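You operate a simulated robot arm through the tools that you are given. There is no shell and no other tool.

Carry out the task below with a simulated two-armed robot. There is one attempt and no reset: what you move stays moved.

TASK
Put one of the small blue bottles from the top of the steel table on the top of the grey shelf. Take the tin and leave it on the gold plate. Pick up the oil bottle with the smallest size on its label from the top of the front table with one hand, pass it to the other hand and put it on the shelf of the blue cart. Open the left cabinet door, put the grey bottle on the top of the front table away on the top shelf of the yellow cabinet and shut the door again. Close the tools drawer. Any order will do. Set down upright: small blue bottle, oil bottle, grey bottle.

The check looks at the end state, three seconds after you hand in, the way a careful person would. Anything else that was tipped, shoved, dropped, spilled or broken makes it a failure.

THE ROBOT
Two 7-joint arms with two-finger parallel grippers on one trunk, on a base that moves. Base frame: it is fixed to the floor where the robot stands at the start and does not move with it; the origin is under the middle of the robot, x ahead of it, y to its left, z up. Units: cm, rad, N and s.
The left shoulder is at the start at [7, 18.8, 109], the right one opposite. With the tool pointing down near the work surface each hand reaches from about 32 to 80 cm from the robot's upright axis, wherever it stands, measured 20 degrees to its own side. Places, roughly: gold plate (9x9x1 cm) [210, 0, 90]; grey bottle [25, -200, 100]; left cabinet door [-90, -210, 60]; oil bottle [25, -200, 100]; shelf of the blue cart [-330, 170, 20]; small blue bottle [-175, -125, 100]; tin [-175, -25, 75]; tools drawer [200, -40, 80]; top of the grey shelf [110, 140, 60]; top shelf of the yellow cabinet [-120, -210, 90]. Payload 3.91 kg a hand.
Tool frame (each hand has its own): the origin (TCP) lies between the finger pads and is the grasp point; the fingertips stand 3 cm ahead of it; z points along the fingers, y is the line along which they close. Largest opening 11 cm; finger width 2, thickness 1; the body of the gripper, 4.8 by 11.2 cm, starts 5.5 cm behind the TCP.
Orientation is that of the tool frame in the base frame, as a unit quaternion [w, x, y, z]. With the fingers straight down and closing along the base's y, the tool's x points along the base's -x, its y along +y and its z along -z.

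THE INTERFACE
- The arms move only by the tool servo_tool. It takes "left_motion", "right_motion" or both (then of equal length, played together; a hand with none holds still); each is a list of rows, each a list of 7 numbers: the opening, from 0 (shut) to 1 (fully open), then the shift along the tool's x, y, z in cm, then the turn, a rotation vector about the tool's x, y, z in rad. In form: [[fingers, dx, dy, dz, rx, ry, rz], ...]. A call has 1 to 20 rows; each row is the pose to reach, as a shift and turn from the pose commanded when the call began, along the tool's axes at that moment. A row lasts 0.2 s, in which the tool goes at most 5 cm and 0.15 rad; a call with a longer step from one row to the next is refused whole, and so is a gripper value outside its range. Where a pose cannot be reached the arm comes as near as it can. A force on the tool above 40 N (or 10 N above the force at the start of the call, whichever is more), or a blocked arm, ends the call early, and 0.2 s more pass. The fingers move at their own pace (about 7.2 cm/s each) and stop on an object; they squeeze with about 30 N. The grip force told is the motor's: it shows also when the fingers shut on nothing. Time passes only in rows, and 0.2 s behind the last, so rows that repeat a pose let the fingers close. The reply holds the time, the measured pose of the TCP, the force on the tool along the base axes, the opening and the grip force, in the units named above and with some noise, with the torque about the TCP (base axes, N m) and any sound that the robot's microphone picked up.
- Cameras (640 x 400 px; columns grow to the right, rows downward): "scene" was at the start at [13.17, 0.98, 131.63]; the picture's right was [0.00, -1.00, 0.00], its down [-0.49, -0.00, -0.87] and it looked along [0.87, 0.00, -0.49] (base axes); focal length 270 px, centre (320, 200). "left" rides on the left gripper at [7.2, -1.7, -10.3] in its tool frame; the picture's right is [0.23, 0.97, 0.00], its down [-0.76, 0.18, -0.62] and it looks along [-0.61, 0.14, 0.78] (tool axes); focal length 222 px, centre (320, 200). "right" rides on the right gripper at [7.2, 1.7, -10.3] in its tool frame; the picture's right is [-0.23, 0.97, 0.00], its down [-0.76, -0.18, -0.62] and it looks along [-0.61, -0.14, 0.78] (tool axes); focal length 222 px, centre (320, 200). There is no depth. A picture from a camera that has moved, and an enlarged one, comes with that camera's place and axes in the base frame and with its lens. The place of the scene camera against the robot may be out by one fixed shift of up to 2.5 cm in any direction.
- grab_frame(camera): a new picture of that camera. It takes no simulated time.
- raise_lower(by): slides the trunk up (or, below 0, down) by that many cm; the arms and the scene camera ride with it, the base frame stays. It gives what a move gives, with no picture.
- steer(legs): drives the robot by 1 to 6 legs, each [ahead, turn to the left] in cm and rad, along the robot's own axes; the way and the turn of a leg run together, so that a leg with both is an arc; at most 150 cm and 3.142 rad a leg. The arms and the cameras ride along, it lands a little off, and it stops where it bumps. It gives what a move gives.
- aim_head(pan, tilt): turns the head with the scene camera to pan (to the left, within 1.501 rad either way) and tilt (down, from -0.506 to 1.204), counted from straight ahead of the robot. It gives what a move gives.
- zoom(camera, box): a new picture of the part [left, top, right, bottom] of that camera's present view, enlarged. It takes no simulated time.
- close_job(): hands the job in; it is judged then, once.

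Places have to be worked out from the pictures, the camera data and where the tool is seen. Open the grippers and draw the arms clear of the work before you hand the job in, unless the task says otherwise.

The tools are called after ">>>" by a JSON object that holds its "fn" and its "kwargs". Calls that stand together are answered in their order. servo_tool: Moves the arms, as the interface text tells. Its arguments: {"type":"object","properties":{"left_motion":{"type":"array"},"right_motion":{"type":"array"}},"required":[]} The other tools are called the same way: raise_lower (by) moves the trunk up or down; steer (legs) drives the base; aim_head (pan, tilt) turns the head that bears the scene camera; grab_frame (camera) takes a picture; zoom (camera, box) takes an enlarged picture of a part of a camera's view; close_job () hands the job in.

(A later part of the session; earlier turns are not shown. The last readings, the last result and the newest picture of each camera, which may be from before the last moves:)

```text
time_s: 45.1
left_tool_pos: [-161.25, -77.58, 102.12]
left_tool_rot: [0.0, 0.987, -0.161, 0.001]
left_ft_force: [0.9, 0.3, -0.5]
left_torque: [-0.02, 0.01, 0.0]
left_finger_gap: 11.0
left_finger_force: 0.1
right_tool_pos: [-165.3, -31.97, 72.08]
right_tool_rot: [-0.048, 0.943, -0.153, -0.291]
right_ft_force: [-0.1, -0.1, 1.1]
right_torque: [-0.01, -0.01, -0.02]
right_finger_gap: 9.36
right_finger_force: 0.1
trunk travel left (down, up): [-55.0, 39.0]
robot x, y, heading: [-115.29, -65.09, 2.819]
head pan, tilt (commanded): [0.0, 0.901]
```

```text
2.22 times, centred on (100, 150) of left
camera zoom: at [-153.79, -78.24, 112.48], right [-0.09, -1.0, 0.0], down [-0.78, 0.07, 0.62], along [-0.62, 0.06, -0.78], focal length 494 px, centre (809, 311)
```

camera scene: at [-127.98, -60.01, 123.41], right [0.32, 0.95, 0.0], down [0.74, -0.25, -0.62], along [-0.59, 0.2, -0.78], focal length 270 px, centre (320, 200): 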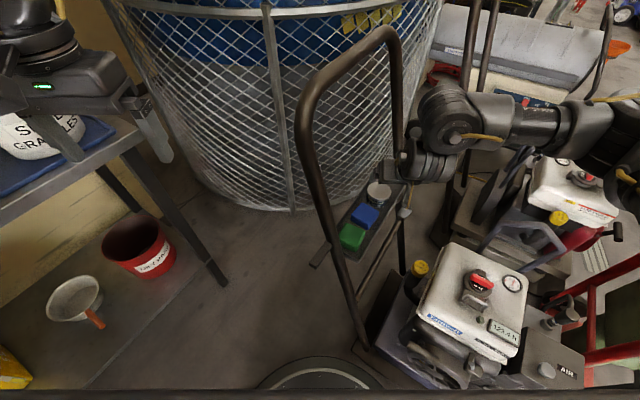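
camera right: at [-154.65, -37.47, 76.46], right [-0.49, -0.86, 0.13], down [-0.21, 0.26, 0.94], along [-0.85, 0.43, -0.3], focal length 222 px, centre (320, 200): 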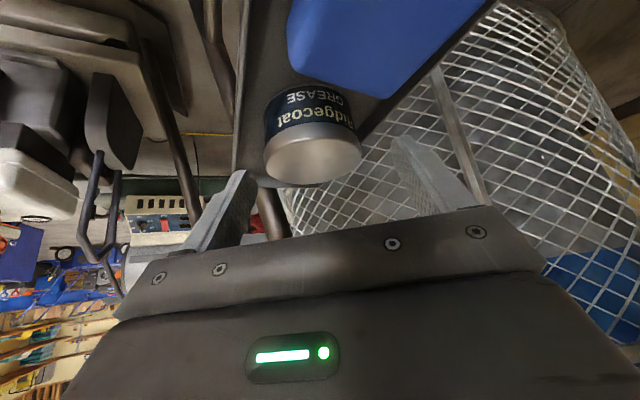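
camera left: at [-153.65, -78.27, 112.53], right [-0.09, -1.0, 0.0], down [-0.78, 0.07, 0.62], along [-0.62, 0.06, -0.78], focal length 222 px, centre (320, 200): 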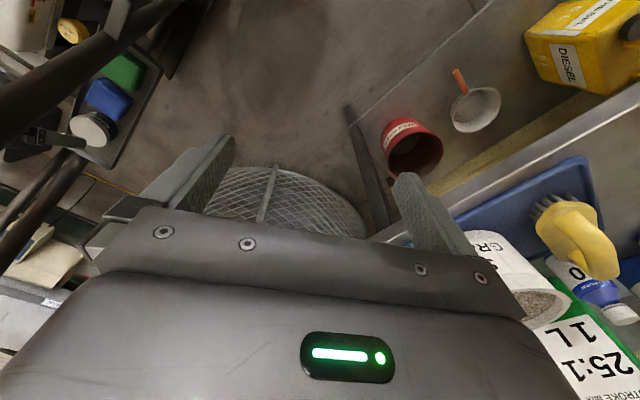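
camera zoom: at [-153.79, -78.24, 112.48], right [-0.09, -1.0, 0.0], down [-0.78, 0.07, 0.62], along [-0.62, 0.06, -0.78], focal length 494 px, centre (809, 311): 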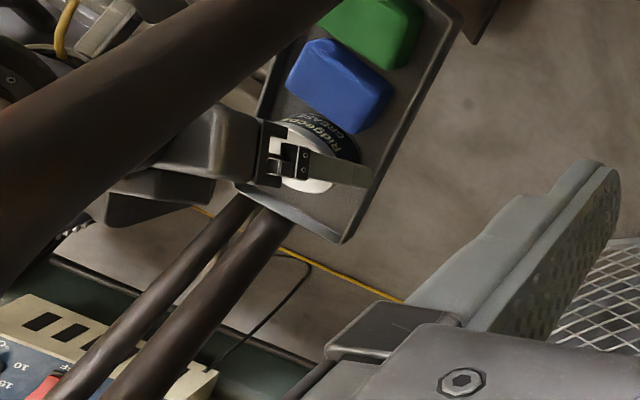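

The tin is centred between the fingers with the camera block clear of the tray. I go down the last 3 cm.

>>> {"fn": "servo_tool", "kwargs": {"right_motion": [[0.8, 0.85, 0, 1.24, 0, 0, 0], [0.8, 1.75, 0, 2.55, 0, 0, 0], [0.8, 1.75, 0, 2.55, 0, 0, 0]]}}

>>> {"fn": "grab_frame", "kwargs": {"camera": "right"}}

>>> {"fn": "zoom", "kwargs": {"camera": "left", "box": [0, 60, 200, 240]}}

```text
time_s: 45.7
left_tool_pos: [-160.83, -77.68, 102.17]
left_tool_rot: [0.0, 0.987, -0.163, -0.001]
left_ft_force: [-0.4, 0.1, 0.5]
left_torque: [0.01, -0.01, 0.0]
left_finger_gap: 11.0
left_finger_force: 0.0
right_tool_pos: [-165.32, -32.14, 70.33]
right_tool_rot: [-0.044, 0.941, -0.153, -0.299]
right_ft_force: [25.2, -2.8, 24.5]
right_torque: [-1.19, -0.11, 1.23]
right_finger_gap: 8.54
right_finger_force: 0.0
trunk travel left (down, up): [-55.0, 39.0]
robot x, y, heading: [-114.94, -65.21, 2.812]
head pan, tilt (commanded): [0.0, 0.901]
stopped in row 2 (right hand): the force on the tool passed its limit at 44 N (the readings are from after the stop); the commanded pose is now the measured one
```

```text
taken
camera right: at [-154.47, -37.61, 74.52], right [-0.48, -0.86, 0.14], down [-0.19, 0.26, 0.95], along [-0.86, 0.43, -0.29], focal length 222 px, centre (320, 200)
```

right: 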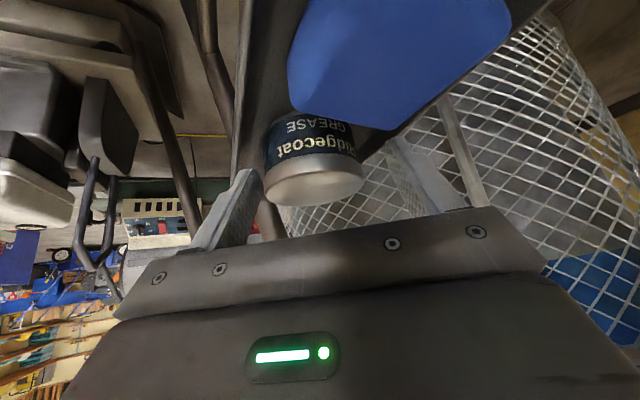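

```text
2.22 times, centred on (100, 150) of left
camera zoom: at [-153.44, -78.28, 112.62], right [-0.1, -1.0, 0.0], down [-0.78, 0.08, 0.62], along [-0.62, 0.06, -0.78], focal length 494 px, centre (809, 311)
```

zoom: 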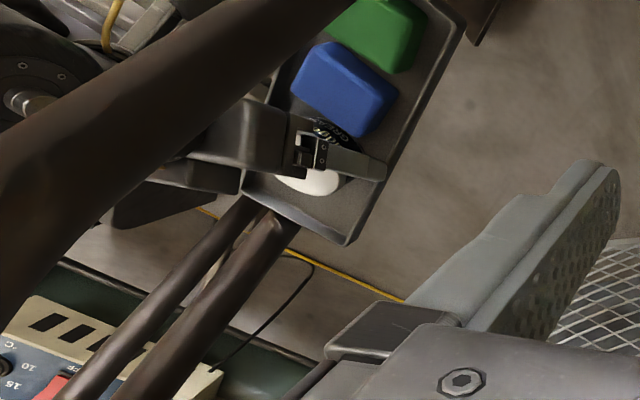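

Torque says the left fingertip touched the tray's back rim (about z 67.3). I back off slightly, narrow the opening so the fingers stay inside the rim, and grip the upper part of the tin.

>>> {"fn": "servo_tool", "kwargs": {"right_motion": [[0.7, 0.35, 0, -0.75, 0, 0, 0], [0.66, 0.35, 0, -0.75, 0, 0, 0], [0.66, 0.35, 0, -0.75, 0, 0, 0]]}}

>>> {"fn": "grab_frame", "kwargs": {"camera": "right"}}

>>> {"fn": "zoom", "kwargs": {"camera": "left", "box": [0, 60, 200, 240]}}

```text
time_s: 46.5
left_tool_pos: [-161.25, -77.62, 102.04]
left_tool_rot: [0.0, 0.987, -0.162, 0.002]
left_ft_force: [-0.2, -0.4, 0.0]
left_torque: [0.02, -0.02, -0.01]
left_finger_gap: 11.0
left_finger_force: 0.1
right_tool_pos: [-164.69, -32.27, 70.27]
right_tool_rot: [-0.045, 0.941, -0.154, -0.297]
right_ft_force: [-1.2, -0.2, 0.7]
right_torque: [0.0, 0.02, -0.01]
right_finger_gap: 7.29
right_finger_force: 0.0
trunk travel left (down, up): [-55.0, 39.0]
robot x, y, heading: [-115.22, -64.97, 2.817]
head pan, tilt (commanded): [0.0, 0.901]
```

```text
taken
camera right: at [-154.06, -37.78, 74.51], right [-0.49, -0.86, 0.14], down [-0.19, 0.26, 0.95], along [-0.85, 0.43, -0.29], focal length 222 px, centre (320, 200)
```

right: 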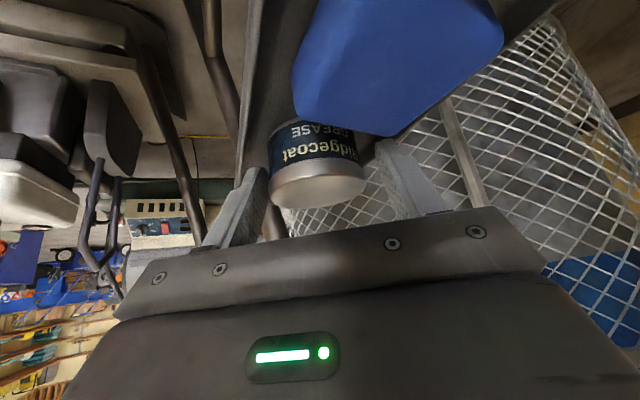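

```text
2.22 times, centred on (100, 150) of left
camera zoom: at [-153.83, -78.24, 112.45], right [-0.09, -1.0, 0.0], down [-0.78, 0.07, 0.62], along [-0.62, 0.06, -0.78], focal length 494 px, centre (809, 311)
```

zoom: 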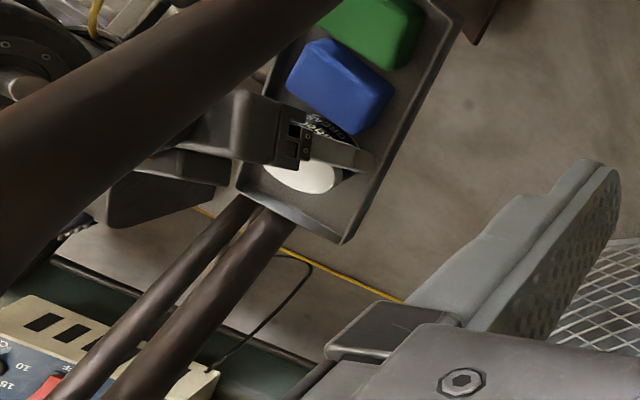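

The fingers are inside the rim with no contact. I close on the tin.

>>> {"fn": "servo_tool", "kwargs": {"right_motion": [[0.5, 0, 0, 0, 0, 0, 0], [0.3, 0, 0, 0, 0, 0, 0], [0.3, 0, 0, 0, 0, 0, 0], [0.3, 0, 0, 0, 0, 0, 0]]}}

>>> {"fn": "grab_frame", "kwargs": {"camera": "right"}}

>>> {"fn": "zoom", "kwargs": {"camera": "left", "box": [0, 60, 200, 240]}}

```text
time_s: 47.5
left_tool_pos: [-161.24, -77.52, 102.11]
left_tool_rot: [-0.001, 0.987, -0.161, 0.0]
left_ft_force: [0.5, -0.3, 0.3]
left_torque: [-0.01, 0.01, 0.01]
left_finger_gap: 11.0
left_finger_force: 0.0
right_tool_pos: [-164.7, -32.27, 70.32]
right_tool_rot: [-0.046, 0.941, -0.156, -0.298]
right_ft_force: [0.2, -0.9, -0.3]
right_torque: [0.0, -0.03, 0.01]
right_finger_gap: 6.15
right_finger_force: 29.5
trunk travel left (down, up): [-55.0, 39.0]
robot x, y, heading: [-115.01, -64.89, 2.819]
head pan, tilt (commanded): [0.0, 0.901]
```

```text
taken
camera right: at [-154.06, -37.79, 74.54], right [-0.49, -0.86, 0.14], down [-0.19, 0.26, 0.95], along [-0.85, 0.43, -0.29], focal length 222 px, centre (320, 200)
```

right: 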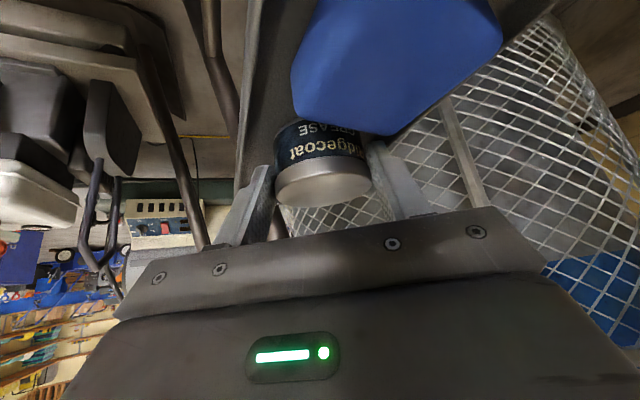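

```text
2.22 times, centred on (100, 150) of left
camera zoom: at [-153.79, -78.21, 112.47], right [-0.09, -1.0, 0.0], down [-0.78, 0.07, 0.62], along [-0.62, 0.06, -0.78], focal length 494 px, centre (809, 311)
```

zoom: 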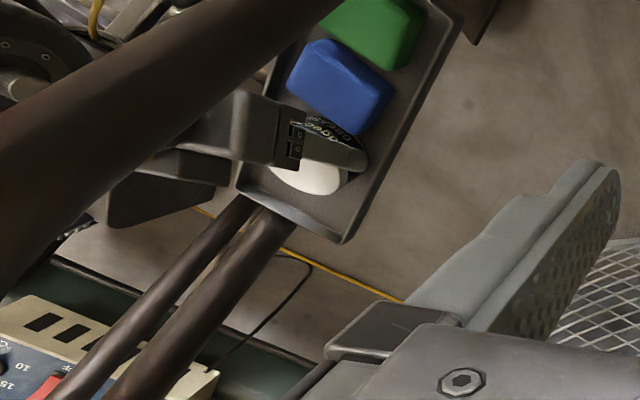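

Gripped: gap 6.15 cm, 29.5 N. I lift 3 cm and check.

>>> {"fn": "servo_tool", "kwargs": {"right_motion": [[0.3, -0.57, 0, -0.82, 0, 0, 0], [0.3, -1.14, 0, -1.64, 0, 0, 0], [0.3, -1.72, 0, -2.46, 0, 0, 0], [0.3, -2.3, 0, -3.3, 0, 0, 0]]}}

>>> {"fn": "grab_frame", "kwargs": {"camera": "right"}}

>>> {"fn": "zoom", "kwargs": {"camera": "left", "box": [0, 60, 200, 240]}}

```text
time_s: 48.5
left_tool_pos: [-161.24, -77.52, 102.09]
left_tool_rot: [0.0, 0.987, -0.161, 0.001]
left_ft_force: [-0.2, -0.3, 0.5]
left_torque: [-0.01, -0.01, 0.01]
left_finger_gap: 10.99
left_finger_force: 0.0
right_tool_pos: [-164.7, -32.26, 74.27]
right_tool_rot: [-0.045, 0.941, -0.155, -0.298]
right_ft_force: [0.2, -0.1, -0.9]
right_torque: [0.03, 0.0, -0.01]
right_finger_gap: 6.15
right_finger_force: 29.8
trunk travel left (down, up): [-55.0, 39.0]
robot x, y, heading: [-115.28, -64.55, 2.824]
head pan, tilt (commanded): [0.0, 0.901]
```

```text
taken
camera right: at [-153.92, -37.67, 78.53], right [-0.49, -0.86, 0.14], down [-0.19, 0.26, 0.95], along [-0.85, 0.43, -0.29], focal length 222 px, centre (320, 200)
```

right: 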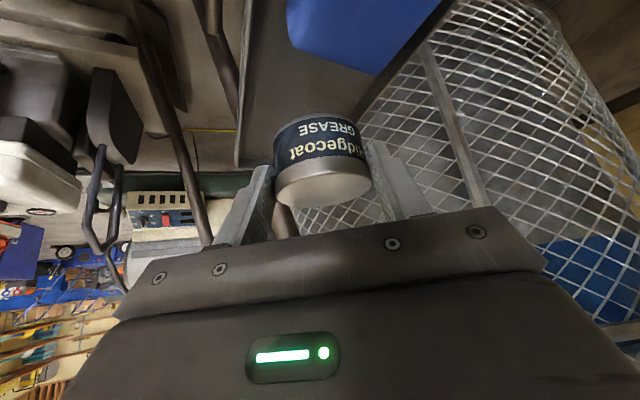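

```text
2.22 times, centred on (100, 150) of left
camera zoom: at [-153.77, -78.23, 112.48], right [-0.09, -1.0, 0.0], down [-0.78, 0.07, 0.62], along [-0.62, 0.06, -0.78], focal length 494 px, centre (809, 311)
```

zoom: 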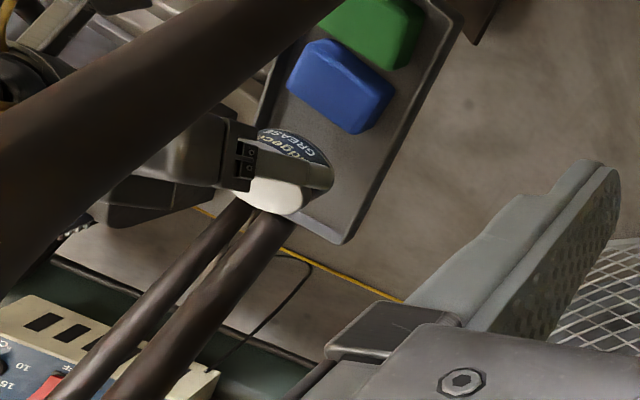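

The tin is held clear of the tray. I back the base straight away 25 cm so the hand leaves the handle area without rising into the bar.

>>> {"fn": "steer", "kwargs": {"legs": [[-25, 0]]}}

>>> {"fn": "grab_frame", "kwargs": {"camera": "scene"}}

>>> {"fn": "grab_frame", "kwargs": {"camera": "right"}}

```text
time_s: 50.3
left_tool_pos: [-137.98, -85.57, 102.13]
left_tool_rot: [0.0, 0.987, -0.16, 0.001]
left_ft_force: [0.9, -0.1, 0.5]
left_torque: [0.01, 0.02, 0.01]
left_finger_gap: 11.0
left_finger_force: 0.1
right_tool_pos: [-141.45, -40.05, 74.21]
right_tool_rot: [-0.045, 0.941, -0.154, -0.298]
right_ft_force: [-0.2, -0.2, -0.5]
right_torque: [0.01, -0.03, -0.01]
right_finger_gap: 6.17
right_finger_force: 30.1
trunk travel left (down, up): [-55.0, 39.0]
robot x, y, heading: [-91.75, -72.8, 2.822]
head pan, tilt (commanded): [0.0, 0.901]
```

```text
taken
camera scene: at [-104.74, -67.8, 123.4], right [0.32, 0.95, 0.0], down [0.74, -0.25, -0.62], along [-0.59, 0.2, -0.78], focal length 270 px, centre (320, 200)
```

scene: 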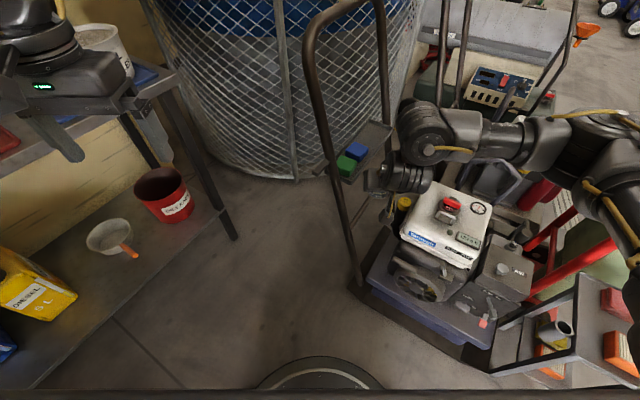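

```text
taken
camera right: at [-130.63, -45.52, 78.53], right [-0.48, -0.86, 0.14], down [-0.19, 0.26, 0.95], along [-0.85, 0.43, -0.29], focal length 222 px, centre (320, 200)
```

right: 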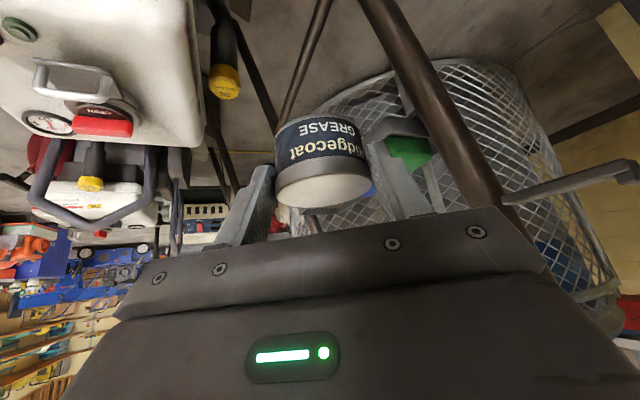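

The hand with the tin is clear of the handle. I raise the trunk, then bring the right hand up and back to vertical for carrying.

>>> {"fn": "raise_lower", "kwargs": {"by": 30}}

>>> {"fn": "servo_tool", "kwargs": {"right_motion": [[0.3, -2.3, -0.7, -3.3, 0, 0.08, 0], [0.3, -4.5, -1.4, -6.6, 0, 0.17, 0], [0.3, -6.8, -2.1, -9.9, 0, 0.26, 0], [0.3, -9.1, -2.8, -13.2, 0, 0.35, 0], [0.3, -11.4, -3.5, -16.5, 0, 0.44, 0], [0.3, -13.6, -4.2, -19.7, 0, 0.53, 0], [0.3, -15.9, -5, -23, 0, 0.605, 0], [0.3, -15.9, -5, -23, 0, 0.605, 0]]}}

>>> {"fn": "grab_frame", "kwargs": {"camera": "right"}}

```text
time_s: 53.3
left_tool_pos: [-137.85, -85.35, 132.01]
left_tool_rot: [0.0, 0.987, -0.161, 0.001]
left_ft_force: [0.9, 0.0, 0.4]
left_torque: [-0.01, -0.01, -0.02]
left_finger_gap: 11.0
left_finger_force: 0.2
right_tool_pos: [-141.46, -40.02, 104.26]
right_tool_rot: [-0.044, 0.941, -0.154, -0.297]
right_ft_force: [-0.2, 0.0, -1.6]
right_torque: [-0.03, -0.02, 0.01]
right_finger_gap: 6.14
right_finger_force: 29.9
trunk travel left (down, up): [-85.0, 9.0]
robot x, y, heading: [-92.06, -72.59, 2.825]
head pan, tilt (commanded): [0.0, 0.901]
```

```text
time_s: 55.1
left_tool_pos: [-137.97, -85.43, 132.1]
left_tool_rot: [0.0, 0.987, -0.16, 0.001]
left_ft_force: [0.0, 0.3, -0.2]
left_torque: [0.0, -0.01, -0.02]
left_finger_gap: 11.01
left_finger_force: 0.1
right_tool_pos: [-139.55, -35.24, 132.15]
right_tool_rot: [0.005, 0.987, -0.159, -0.003]
right_ft_force: [-0.3, 0.2, -1.2]
right_torque: [0.0, 0.01, -0.02]
right_finger_gap: 6.11
right_finger_force: 30.1
trunk travel left (down, up): [-85.0, 9.0]
robot x, y, heading: [-91.8, -72.45, 2.823]
head pan, tilt (commanded): [0.0, 0.901]
```

```text
taken
camera right: at [-133.11, -39.22, 142.44], right [-0.52, -0.85, 0.01], down [-0.66, 0.41, 0.63], along [-0.54, 0.32, -0.78], focal length 222 px, centre (320, 200)
```

right: 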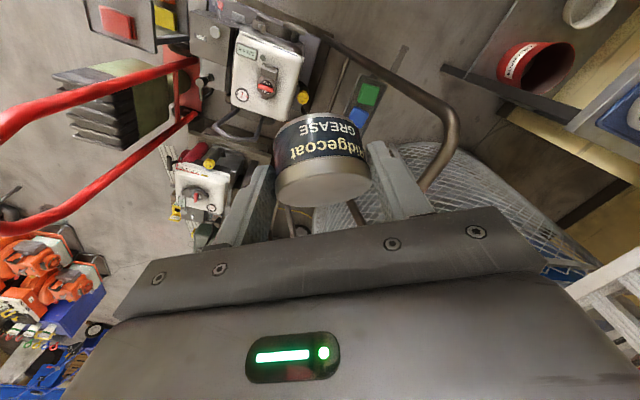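

Tin held securely. Now I drive to about (-97, -110) facing the steel table (heading about -2.5) so the left hand can reach the "25" small blue bottle at the table's left front corner.

>>> {"fn": "steer", "kwargs": {"legs": [[0, 1.757], [38, 0], [0, -0.795]]}}

>>> {"fn": "aim_head", "kwargs": {"pan": 0.2, "tilt": 0.75}}

>>> {"fn": "grab_frame", "kwargs": {"camera": "scene"}}

>>> {"fn": "grab_frame", "kwargs": {"camera": "left"}}

```text
time_s: 63.8
left_tool_pos: [-114.34, -155.29, 131.99]
left_tool_rot: [-0.001, 0.952, 0.307, 0.0]
left_ft_force: [0.6, -0.4, -0.2]
left_torque: [0.0, -0.02, 0.0]
left_finger_gap: 11.0
left_finger_force: 0.0
right_tool_pos: [-155.82, -127.27, 132.06]
right_tool_rot: [0.004, 0.952, 0.307, -0.002]
right_ft_force: [-0.2, -0.3, -2.1]
right_torque: [-0.01, -0.01, -0.01]
right_finger_gap: 6.11
right_finger_force: 30.3
trunk travel left (down, up): [-85.0, 9.0]
robot x, y, heading: [-97.86, -110.85, -2.52]
head pan, tilt (commanded): [0.0, 0.901]
```

```text
time_s: 64.5
left_tool_pos: [-114.51, -155.28, 132.05]
left_tool_rot: [0.0, 0.952, 0.307, 0.001]
left_ft_force: [-0.1, -0.3, -0.4]
left_torque: [-0.04, 0.01, -0.02]
left_finger_gap: 10.98
left_finger_force: 0.0
right_tool_pos: [-156.05, -127.32, 132.15]
right_tool_rot: [0.004, 0.952, 0.307, -0.002]
right_ft_force: [0.6, 0.0, -0.4]
right_torque: [0.0, 0.0, -0.02]
right_finger_gap: 6.13
right_finger_force: 29.8
trunk travel left (down, up): [-85.0, 9.0]
robot x, y, heading: [-98.04, -110.48, -2.516]
head pan, tilt (commanded): [0.201, 0.75]
```

```text
taken
camera scene: at [-108.43, -118.63, 154.58], right [-0.73, 0.68, 0.0], down [0.46, 0.5, -0.73], along [-0.5, -0.54, -0.68], focal length 270 px, centre (320, 200)
```

scene: 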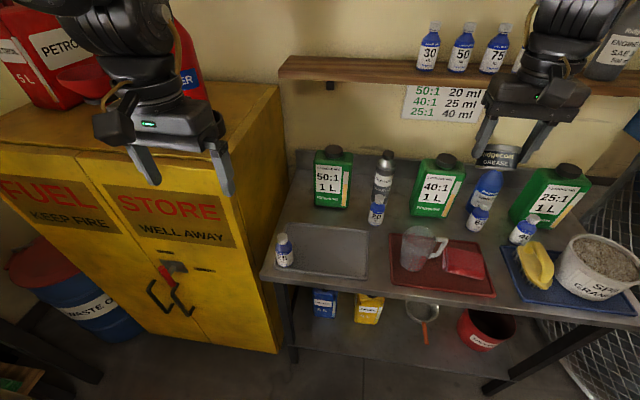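

```text
taken
camera left: at [-109.47, -149.64, 142.47], right [0.75, -0.66, 0.0], down [-0.52, -0.59, 0.62], along [-0.41, -0.47, -0.78], focal length 222 px, centre (320, 200)
```

left: 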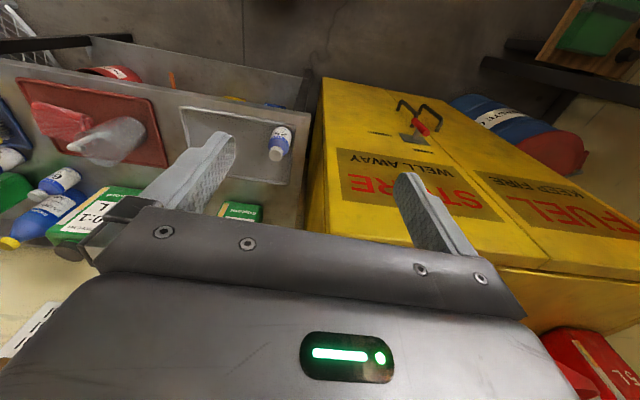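

I can see the "25" bottle standing on the grey mat. I zoom both views to fix its position.

>>> {"fn": "zoom", "kwargs": {"camera": "left", "box": [230, 100, 330, 190]}}

>>> {"fn": "zoom", "kwargs": {"camera": "scene", "box": [240, 200, 400, 300]}}

```text
4.44 times, centred on (280, 145) of left
camera zoom: at [-109.47, -149.64, 142.47], right [0.75, -0.66, 0.0], down [-0.52, -0.59, 0.62], along [-0.41, -0.47, -0.78], focal length 987 px, centre (498, 444)
```

zoom: 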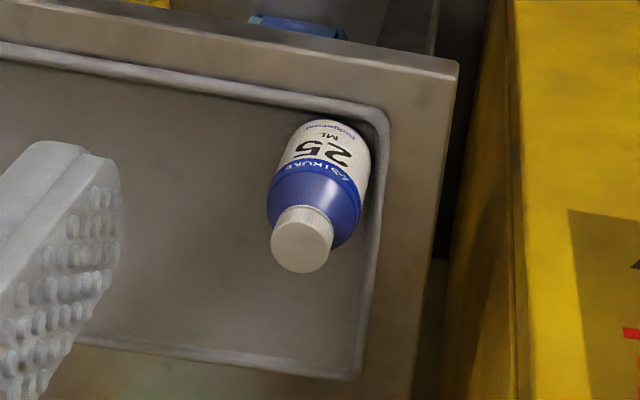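

```text
4.00 times, centred on (320, 250) of scene
camera zoom: at [-108.43, -118.63, 154.58], right [-0.73, 0.68, 0.0], down [0.46, 0.5, -0.73], along [-0.5, -0.54, -0.68], focal length 1079 px, centre (320, 0)
```

zoom: 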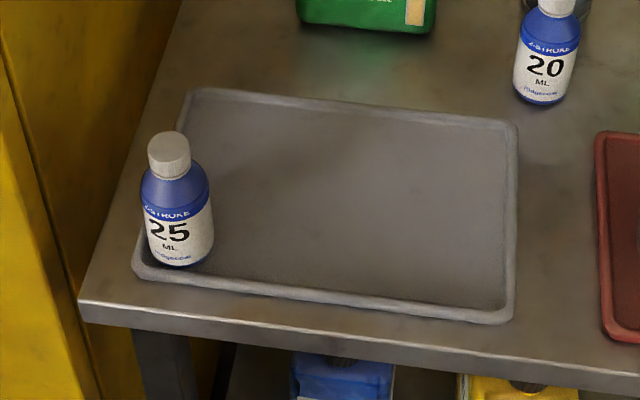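

The "25" bottle stands 10 cm from the cabinet corner and in a tray corner, which is tight; the "20" bottle at about (-164.5, -152) is freer. I shift the base to about (-125, -101) with the same heading so the left hand can take "20".

>>> {"fn": "steer", "kwargs": {"legs": [[0, -0.976], [28.5, 0], [0, 0.976]]}}

>>> {"fn": "grab_frame", "kwargs": {"camera": "scene"}}

>>> {"fn": "grab_frame", "kwargs": {"camera": "left"}}

```text
time_s: 71.5
left_tool_pos: [-140.84, -145.23, 132.04]
left_tool_rot: [0.0, 0.951, 0.309, 0.001]
left_ft_force: [-0.4, -0.4, -0.1]
left_torque: [0.0, 0.01, -0.02]
left_finger_gap: 11.01
left_finger_force: 0.1
right_tool_pos: [-182.75, -117.41, 132.14]
right_tool_rot: [0.005, 0.951, 0.308, -0.002]
right_ft_force: [0.9, 0.1, -1.0]
right_torque: [0.0, -0.01, -0.01]
right_finger_gap: 6.13
right_finger_force: 30.1
trunk travel left (down, up): [-85.0, 9.0]
robot x, y, heading: [-124.13, -100.66, -2.518]
head pan, tilt (commanded): [0.201, 0.75]
```

```text
taken
camera scene: at [-135.07, -108.56, 154.59], right [-0.74, 0.68, 0.0], down [0.46, 0.5, -0.73], along [-0.49, -0.54, -0.68], focal length 270 px, centre (320, 200)
```

scene: 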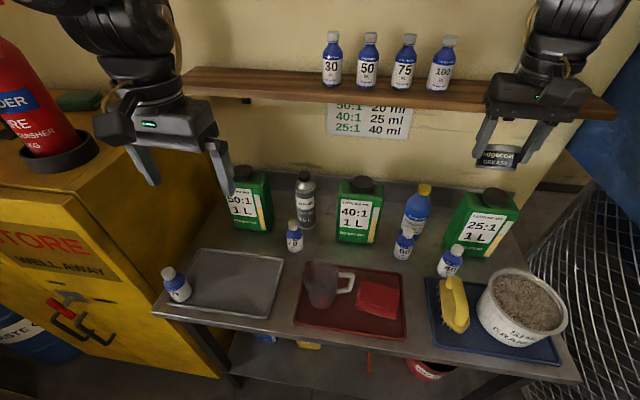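

```text
taken
camera left: at [-135.96, -139.58, 142.49], right [0.76, -0.65, 0.0], down [-0.51, -0.59, 0.62], along [-0.41, -0.47, -0.78], focal length 222 px, centre (320, 200)
```

left: 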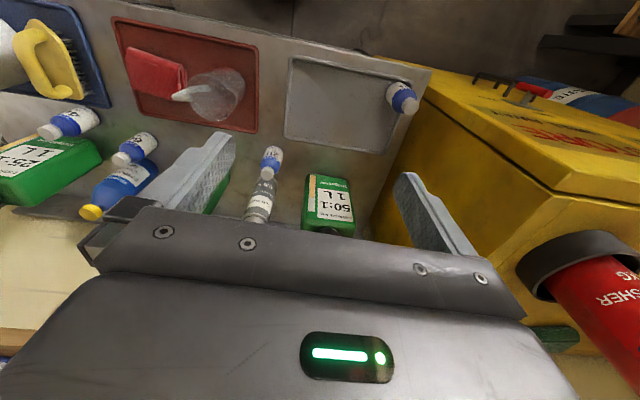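

I refine the "20" bottle's place with zooms from both cameras.

>>> {"fn": "zoom", "kwargs": {"camera": "left", "box": [220, 130, 320, 220]}}

>>> {"fn": "zoom", "kwargs": {"camera": "scene", "box": [220, 160, 380, 260]}}

```text
4.44 times, centred on (270, 175) of left
camera zoom: at [-135.96, -139.58, 142.49], right [0.76, -0.65, 0.0], down [-0.51, -0.59, 0.62], along [-0.41, -0.47, -0.78], focal length 987 px, centre (542, 311)
```

zoom: 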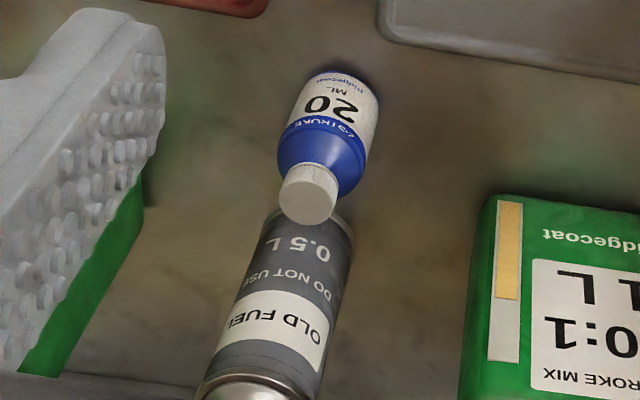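

```text
4.00 times, centred on (300, 210) of scene
camera zoom: at [-135.07, -108.56, 154.59], right [-0.74, 0.68, 0.0], down [0.46, 0.5, -0.73], along [-0.49, -0.54, -0.68], focal length 1079 px, centre (400, 160)
```

zoom: 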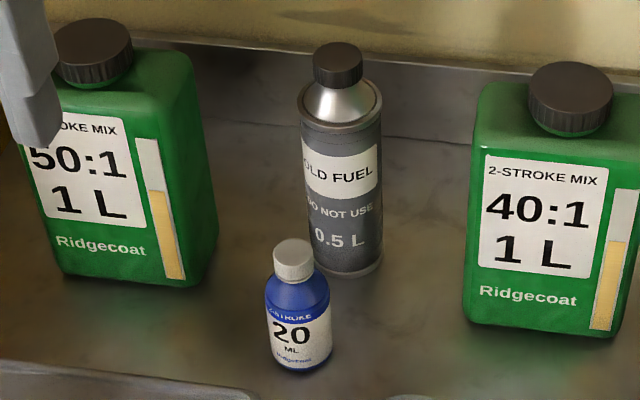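

Both views agree: bottle "20" at (-165.75, -153.4), cap top z 95.2, base about 84. I move the left hand above it and descend to about z 101, then check.

>>> {"fn": "servo_tool", "kwargs": {"left_motion": [[1, -4.5, -1.4, 0, 0, 0, 0], [1, -9, -2.8, 0, 0, 0, 0], [1, -13.5, -4.2, 0, 0, 0, 0], [1, -18, -5.6, 0, 0, 0, 0], [1, -22, -7, 0, 0, 0, 0], [1, -25, -7.9, 0, 0, 0, 0], [1, -25, -7.9, 4.5, 0, 0, 0], [1, -25, -7.9, 9, 0, 0, 0], [1, -25, -7.9, 13.5, 0, 0, 0], [1, -25, -7.9, 18, 0, 0, 0], [1, -25, -7.9, 22.5, 0, 0, 0], [1, -25, -7.9, 27, 0, 0, 0], [0.9, -25, -7.9, 30, 0, 0, 0]]}}

>>> {"fn": "grab_frame", "kwargs": {"camera": "left"}}

>>> {"fn": "zoom", "kwargs": {"camera": "scene", "box": [180, 120, 420, 280]}}

```text
time_s: 74.3
left_tool_pos: [-165.56, -153.45, 101.81]
left_tool_rot: [-0.001, 0.951, 0.309, 0.001]
left_ft_force: [0.8, 0.4, 0.8]
left_torque: [-0.01, 0.02, 0.03]
left_finger_gap: 9.92
left_finger_force: 0.0
right_tool_pos: [-182.6, -117.46, 132.09]
right_tool_rot: [0.006, 0.951, 0.309, -0.002]
right_ft_force: [0.9, 0.4, -1.0]
right_torque: [0.02, 0.0, -0.05]
right_finger_gap: 6.09
right_finger_force: 30.1
trunk travel left (down, up): [-85.0, 9.0]
robot x, y, heading: [-124.31, -100.76, -2.514]
head pan, tilt (commanded): [0.201, 0.75]
```

```text
taken
camera left: at [-160.66, -147.77, 112.32], right [0.76, -0.65, 0.0], down [-0.51, -0.59, 0.62], along [-0.41, -0.47, -0.78], focal length 222 px, centre (320, 200)
```

left: 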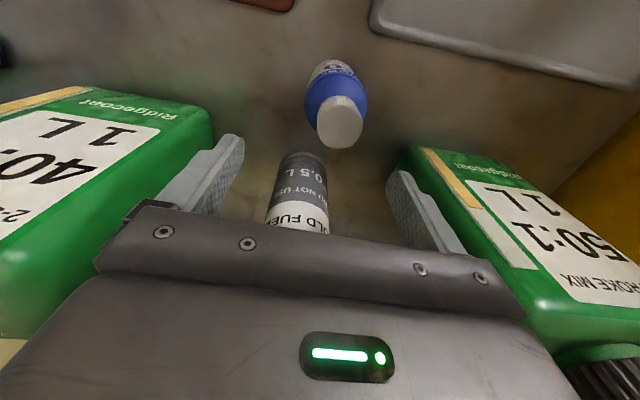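

```text
2.50 times, centred on (300, 200) of scene
camera zoom: at [-135.06, -108.68, 154.59], right [-0.74, 0.68, 0.0], down [0.46, 0.5, -0.73], along [-0.49, -0.54, -0.68], focal length 674 px, centre (370, 200)
```

zoom: 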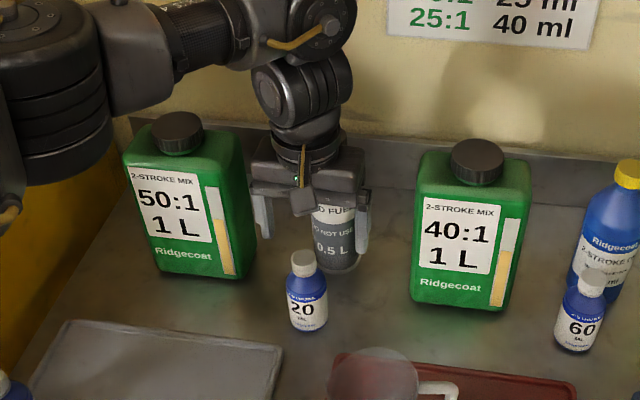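

The hand camera suggests the bottle is a bit nearer to me than the TCP. I zoom the hand camera for an accurate pixel.

>>> {"fn": "zoom", "kwargs": {"camera": "left", "box": [270, 40, 410, 170]}}

```text
3.08 times, centred on (340, 105) of left
camera zoom: at [-160.66, -147.77, 112.32], right [0.76, -0.65, 0.0], down [-0.51, -0.59, 0.62], along [-0.41, -0.47, -0.78], focal length 684 px, centre (258, 492)
```

zoom: 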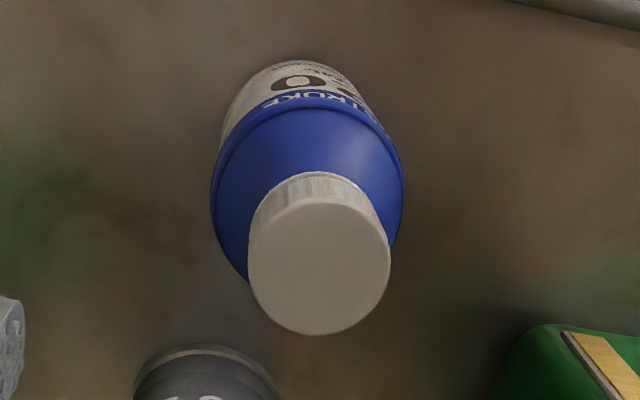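

Cap top solves to about (-163.6, -152.8, 97.6). I correct by 2 cm back and 0.6 cm left and check the view again.

>>> {"fn": "servo_tool", "kwargs": {"left_motion": [[0.9, 1, 0.3, 0, 0, 0, 0], [0.9, 2, 0.6, 0, 0, 0, 0], [0.9, 2, 0.6, 0, 0, 0, 0]]}}

>>> {"fn": "grab_frame", "kwargs": {"camera": "left"}}

```text
time_s: 75.1
left_tool_pos: [-163.67, -152.85, 101.83]
left_tool_rot: [0.0, 0.951, 0.308, 0.0]
left_ft_force: [0.0, -0.3, 0.3]
left_torque: [-0.01, 0.02, -0.03]
left_finger_gap: 9.9
left_finger_force: 0.1
right_tool_pos: [-182.68, -117.41, 132.17]
right_tool_rot: [0.006, 0.951, 0.309, -0.002]
right_ft_force: [0.5, -0.5, -2.4]
right_torque: [0.05, -0.02, 0.0]
right_finger_gap: 6.08
right_finger_force: 29.9
trunk travel left (down, up): [-85.0, 9.0]
robot x, y, heading: [-124.55, -100.47, -2.516]
head pan, tilt (commanded): [0.201, 0.75]
```

```text
taken
camera left: at [-158.74, -147.15, 112.34], right [0.76, -0.65, 0.0], down [-0.51, -0.59, 0.62], along [-0.41, -0.47, -0.78], focal length 222 px, centre (320, 200)
```

left: 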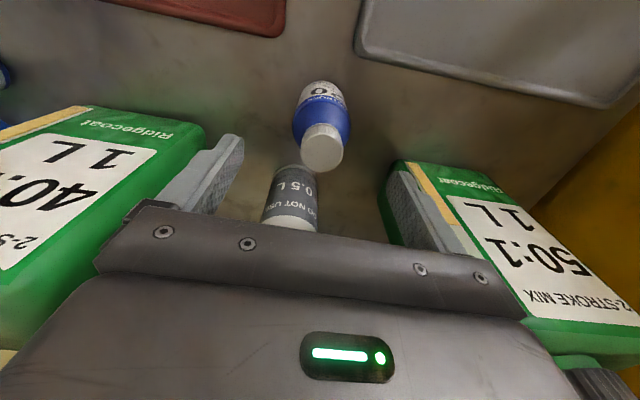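

The cap is now centred on the hand's axis. I descend 8.5 cm around the bottle and stop with the palm about 1 cm above the cap.

>>> {"fn": "servo_tool", "kwargs": {"left_motion": [[0.85, -0.1, 0.1, 3, 0, 0, 0], [0.85, -0.1, 0.1, 6, 0, 0, 0], [0.85, -0.1, 0.1, 8, 0, 0, 0], [0.85, -0.1, 0.1, 8.4, 0, 0, 0]]}}

>>> {"fn": "grab_frame", "kwargs": {"camera": "left"}}

>>> {"fn": "zoom", "kwargs": {"camera": "scene", "box": [220, 160, 380, 260]}}

```text
time_s: 76.1
left_tool_pos: [-163.71, -153.08, 93.71]
left_tool_rot: [0.001, 0.951, 0.308, -0.001]
left_ft_force: [-2.1, -0.3, 10.5]
left_torque: [0.16, -0.14, 0.01]
left_finger_gap: 9.38
left_finger_force: 0.1
right_tool_pos: [-182.5, -117.33, 132.19]
right_tool_rot: [0.006, 0.951, 0.309, -0.003]
right_ft_force: [-0.5, -0.6, -0.9]
right_torque: [0.03, 0.0, -0.01]
right_finger_gap: 6.09
right_finger_force: 30.3
trunk travel left (down, up): [-85.0, 9.0]
robot x, y, heading: [-124.14, -100.64, -2.514]
head pan, tilt (commanded): [0.201, 0.75]
```

```text
taken
camera left: at [-158.74, -147.3, 104.07], right [0.76, -0.65, 0.0], down [-0.51, -0.59, 0.62], along [-0.41, -0.47, -0.78], focal length 222 px, centre (320, 200)
```

left: 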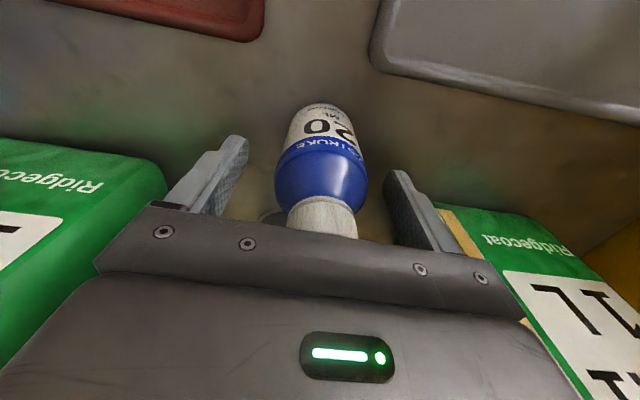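

```text
4.00 times, centred on (300, 210) of scene
camera zoom: at [-134.9, -108.47, 154.63], right [-0.74, 0.68, 0.0], down [0.46, 0.5, -0.73], along [-0.49, -0.54, -0.68], focal length 1079 px, centre (400, 160)
```

zoom: 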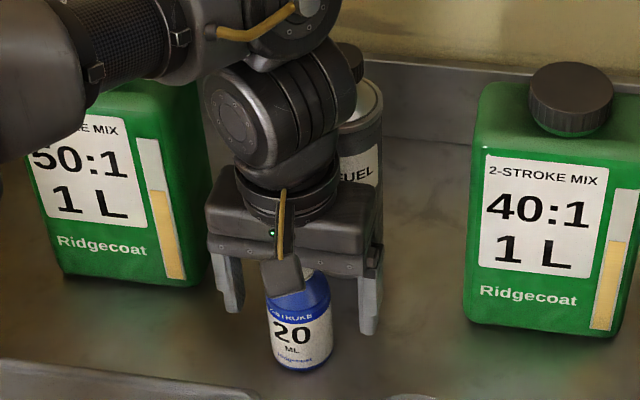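

The palm just touched the cap (10 N up). I raise 0.7 cm and close the fingers on the bottle body.

>>> {"fn": "servo_tool", "kwargs": {"left_motion": [[0.85, 0, 0, -0.9, 0, 0, 0], [0.6, 0, 0, -0.9, 0, 0, 0], [0.3, 0, 0, -0.9, 0, 0, 0], [0.2, 0, 0, -0.9, 0, 0, 0], [0.2, 0, 0, -0.9, 0, 0, 0], [0.2, 0, 0, -0.9, 0, 0, 0]]}}

>>> {"fn": "grab_frame", "kwargs": {"camera": "left"}}

```text
time_s: 77.5
left_tool_pos: [-163.64, -153.01, 94.5]
left_tool_rot: [-0.001, 0.951, 0.309, 0.001]
left_ft_force: [0.0, -0.3, 0.6]
left_torque: [0.03, -0.01, -0.02]
left_finger_gap: 4.62
left_finger_force: 30.1
right_tool_pos: [-182.59, -117.55, 132.15]
right_tool_rot: [0.005, 0.951, 0.309, -0.002]
right_ft_force: [-0.9, 0.4, -0.9]
right_torque: [-0.02, -0.01, 0.03]
right_finger_gap: 6.1
right_finger_force: 30.2
trunk travel left (down, up): [-85.0, 9.0]
robot x, y, heading: [-124.32, -100.51, -2.511]
head pan, tilt (commanded): [0.201, 0.75]
```

```text
taken
camera left: at [-158.73, -147.37, 104.85], right [0.76, -0.65, 0.0], down [-0.51, -0.59, 0.62], along [-0.41, -0.47, -0.78], focal length 222 px, centre (320, 200)
```

left: 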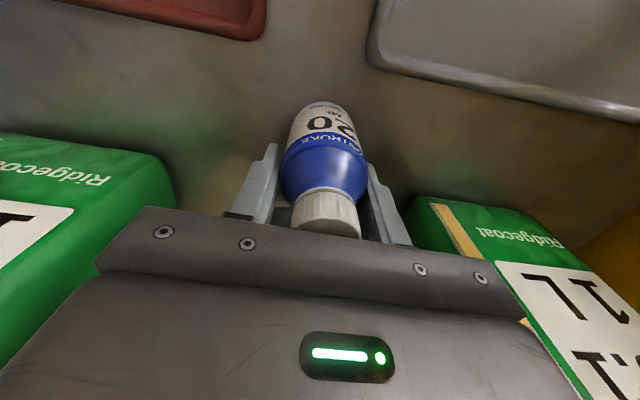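

Bottle gripped (gap 4.62, 30 N). I lift it straight up, then draw the hand back toward the robot.

>>> {"fn": "servo_tool", "kwargs": {"left_motion": [[0.2, 0, 0, -2, 0, 0, 0], [0.2, 0, 0, -6, 0, 0, 0], [0.2, 0, 0, -10.5, 0, 0, 0], [0.2, 0, 0, -15, 0, 0, 0], [0.2, 0, 0, -19.5, 0, 0, 0], [0.2, 0, 0, -24, 0, 0, 0], [0.2, 0, 0, -28.5, 0, 0, 0], [0.2, 0, 0, -33, 0, 0, 0], [0.2, 0, 0, -37, 0, 0, 0], [0.2, 4, 1, -38, 0, 0, 0], [0.2, 8, 2, -38, 0, 0, 0], [0.2, 12, 3, -38, 0, 0, 0], [0.2, 15, 4, -38, 0, 0, 0]]}}

>>> {"fn": "grab_frame", "kwargs": {"camera": "scene"}}

>>> {"fn": "grab_frame", "kwargs": {"camera": "left"}}

```text
time_s: 80.3
left_tool_pos: [-148.99, -147.34, 132.56]
left_tool_rot: [0.0, 0.951, 0.309, 0.0]
left_ft_force: [0.5, 0.6, 0.2]
left_torque: [0.02, 0.02, 0.02]
left_finger_gap: 4.62
left_finger_force: 29.7
right_tool_pos: [-182.37, -117.5, 132.26]
right_tool_rot: [0.004, 0.951, 0.308, -0.002]
right_ft_force: [0.6, -0.1, -0.4]
right_torque: [0.01, -0.02, 0.01]
right_finger_gap: 6.12
right_finger_force: 29.9
trunk travel left (down, up): [-85.0, 9.0]
robot x, y, heading: [-124.33, -100.81, -2.518]
head pan, tilt (commanded): [0.201, 0.75]
```

```text
taken
camera scene: at [-134.82, -108.63, 154.6], right [-0.74, 0.68, 0.0], down [0.46, 0.5, -0.73], along [-0.49, -0.54, -0.68], focal length 270 px, centre (320, 200)
```

scene: 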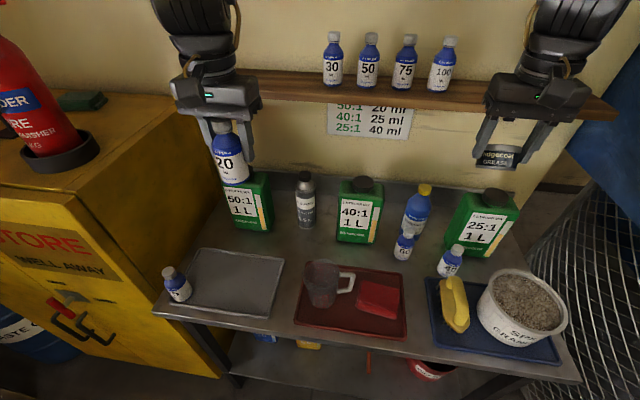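

```text
taken
camera left: at [-144.02, -141.83, 142.99], right [0.76, -0.65, 0.0], down [-0.51, -0.59, 0.62], along [-0.41, -0.47, -0.78], focal length 222 px, centre (320, 200)
```

left: 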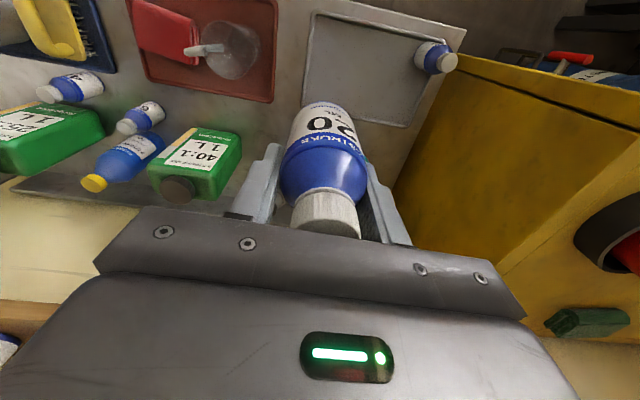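

Both objects are held. I back away from the table, turn around to the left and drive toward the bench side.

>>> {"fn": "steer", "kwargs": {"legs": [[-40, 0], [0, 2.92], [120, 0]]}}

>>> {"fn": "aim_head", "kwargs": {"pan": 0.0, "tilt": 0.5}}

>>> {"fn": "grab_frame", "kwargs": {"camera": "scene"}}

```text
time_s: 95.3
left_tool_pos: [56.52, 5.21, 132.61]
left_tool_rot: [0.0, -0.186, 0.983, 0.0]
left_ft_force: [0.2, 0.2, -0.1]
left_torque: [0.03, 0.0, 0.03]
left_finger_gap: 4.63
left_finger_force: 30.4
right_tool_pos: [81.16, -32.19, 132.19]
right_tool_rot: [0.002, -0.185, 0.983, 0.004]
right_ft_force: [-0.3, -0.2, -1.3]
right_torque: [-0.03, 0.0, 0.0]
right_finger_gap: 6.1
right_finger_force: 30.2
trunk travel left (down, up): [-85.0, 9.0]
robot x, y, heading: [20.95, -33.64, 0.379]
head pan, tilt (commanded): [0.201, 0.75]
```

```text
time_s: 96.0
left_tool_pos: [56.56, 5.25, 132.65]
left_tool_rot: [-0.001, -0.186, 0.983, 0.0]
left_ft_force: [-0.4, 0.1, -0.4]
left_torque: [0.03, -0.01, 0.01]
left_finger_gap: 4.61
left_finger_force: 30.0
right_tool_pos: [81.27, -32.08, 132.14]
right_tool_rot: [0.003, -0.185, 0.983, 0.005]
right_ft_force: [0.2, -0.6, -2.1]
right_torque: [0.0, 0.02, 0.0]
right_finger_gap: 6.11
right_finger_force: 30.2
trunk travel left (down, up): [-85.0, 9.0]
robot x, y, heading: [20.47, -34.1, 0.379]
head pan, tilt (commanded): [0.0, 0.499]
```

```text
taken
camera scene: at [33.03, -27.81, 156.77], right [0.37, -0.93, 0.0], down [-0.45, -0.18, -0.88], along [0.82, 0.32, -0.48], focal length 270 px, centre (320, 200)
```

scene: 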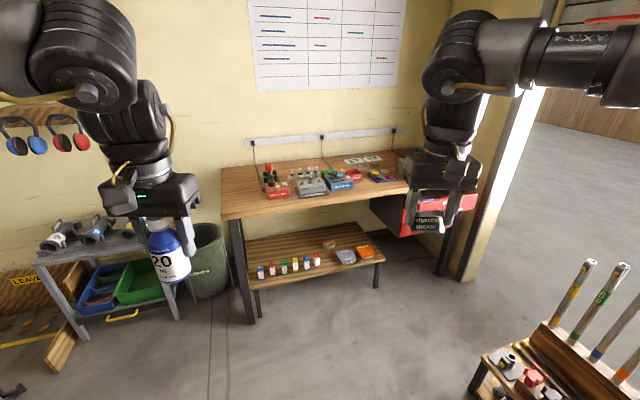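

The bench is ahead. I zoom in on its top to find the gold plate and the drawers.

>>> {"fn": "zoom", "kwargs": {"camera": "scene", "box": [210, 140, 430, 240]}}

>>> {"fn": "grab_frame", "kwargs": {"camera": "right"}}

>>> {"fn": "grab_frame", "kwargs": {"camera": "left"}}

```text
2.91 times, centred on (320, 190) of scene
camera zoom: at [33.03, -27.81, 156.77], right [0.37, -0.93, 0.0], down [-0.45, -0.18, -0.88], along [0.82, 0.32, -0.48], focal length 784 px, centre (320, 229)
```

zoom: 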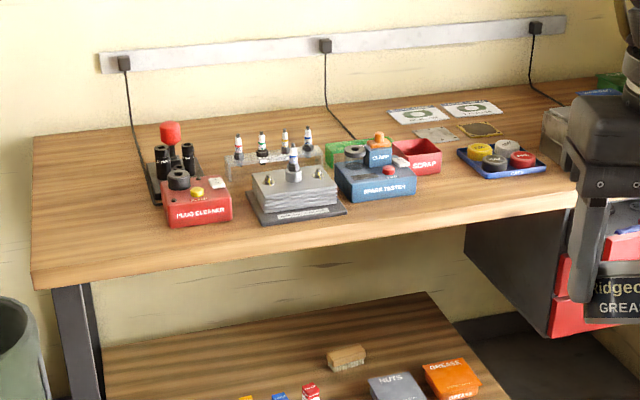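

```text
taken
camera right: at [73.88, -33.48, 142.39], right [-0.14, 0.99, 0.01], down [0.77, 0.11, 0.63], along [0.62, 0.1, -0.78], focal length 222 px, centre (320, 200)
```

right: 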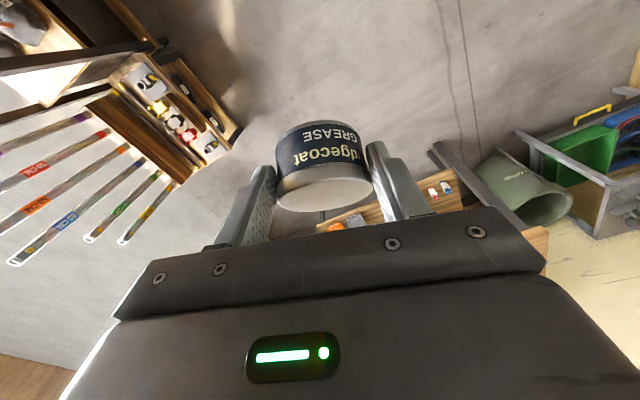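

```text
taken
camera left: at [50.51, 1.12, 142.95], right [-0.57, 0.82, 0.0], down [0.65, 0.44, 0.62], along [0.51, 0.35, -0.78], focal length 222 px, centre (320, 200)
```

left: 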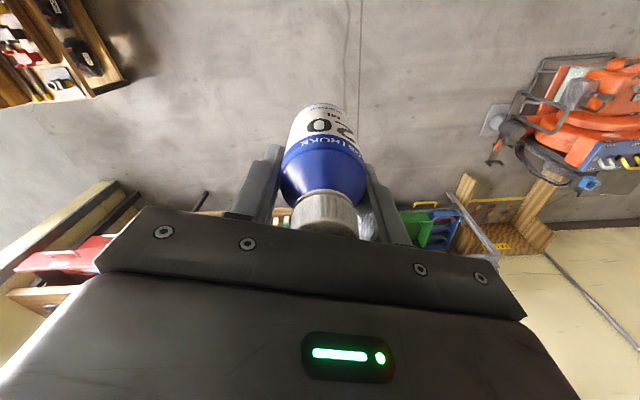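

The gold plate (dark gold square) is at about (206, 0.5, 90), 38 cm in from the bench's front edge; the bench faces heading about 0.66. I drive to about (139, -35) and turn to face the bench squarely.

>>> {"fn": "steer", "kwargs": {"legs": [[0, -0.374], [118, 0], [0, 0.654]]}}

>>> {"fn": "aim_head", "kwargs": {"pan": -0.1, "tilt": 0.7}}

>>> {"fn": "grab_frame", "kwargs": {"camera": "scene"}}

>>> {"fn": "grab_frame", "kwargs": {"camera": "right"}}

```text
time_s: 105.0
left_tool_pos: [163.32, 12.68, 132.51]
left_tool_rot: [0.0, -0.319, 0.948, 0.001]
left_ft_force: [-0.7, 0.1, -0.9]
left_torque: [0.01, -0.03, 0.0]
left_finger_gap: 4.64
left_finger_force: 29.9
right_tool_pos: [197.28, -16.78, 132.17]
right_tool_rot: [0.002, -0.319, 0.948, 0.005]
right_ft_force: [-0.5, -0.1, -0.7]
right_torque: [0.01, 0.02, 0.01]
right_finger_gap: 6.12
right_finger_force: 29.4
trunk travel left (down, up): [-85.0, 9.0]
robot x, y, heading: [139.39, -35.07, 0.651]
head pan, tilt (commanded): [0.0, 0.499]
```

```text
time_s: 105.7
left_tool_pos: [163.23, 12.8, 132.5]
left_tool_rot: [-0.001, -0.319, 0.948, 0.0]
left_ft_force: [-0.6, 0.3, -0.4]
left_torque: [0.04, -0.01, -0.02]
left_finger_gap: 4.6
left_finger_force: 29.7
right_tool_pos: [197.31, -16.56, 132.1]
right_tool_rot: [0.003, -0.319, 0.948, 0.005]
right_ft_force: [-0.2, -0.1, -1.9]
right_torque: [0.03, -0.03, 0.0]
right_finger_gap: 6.14
right_finger_force: 30.1
trunk travel left (down, up): [-85.0, 9.0]
robot x, y, heading: [139.49, -34.67, 0.645]
head pan, tilt (commanded): [-0.099, 0.7]
```

```text
taken
camera scene: at [149.83, -26.32, 155.01], right [0.52, -0.85, 0.0], down [-0.55, -0.34, -0.77], along [0.65, 0.4, -0.64], focal length 270 px, centre (320, 200)
```

scene: 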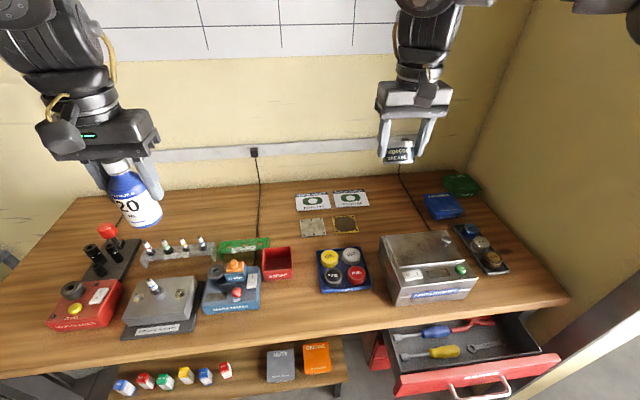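

```text
taken
camera right: at [190.42, -19.88, 142.41], right [-0.41, 0.91, 0.01], down [0.71, 0.31, 0.63], along [0.57, 0.26, -0.78], focal length 222 px, centre (320, 200)
```

right: 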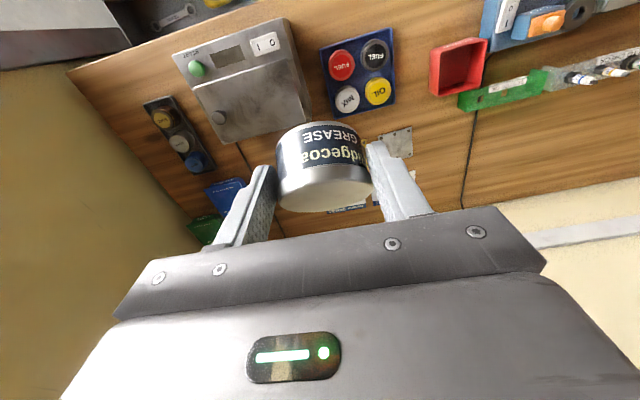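

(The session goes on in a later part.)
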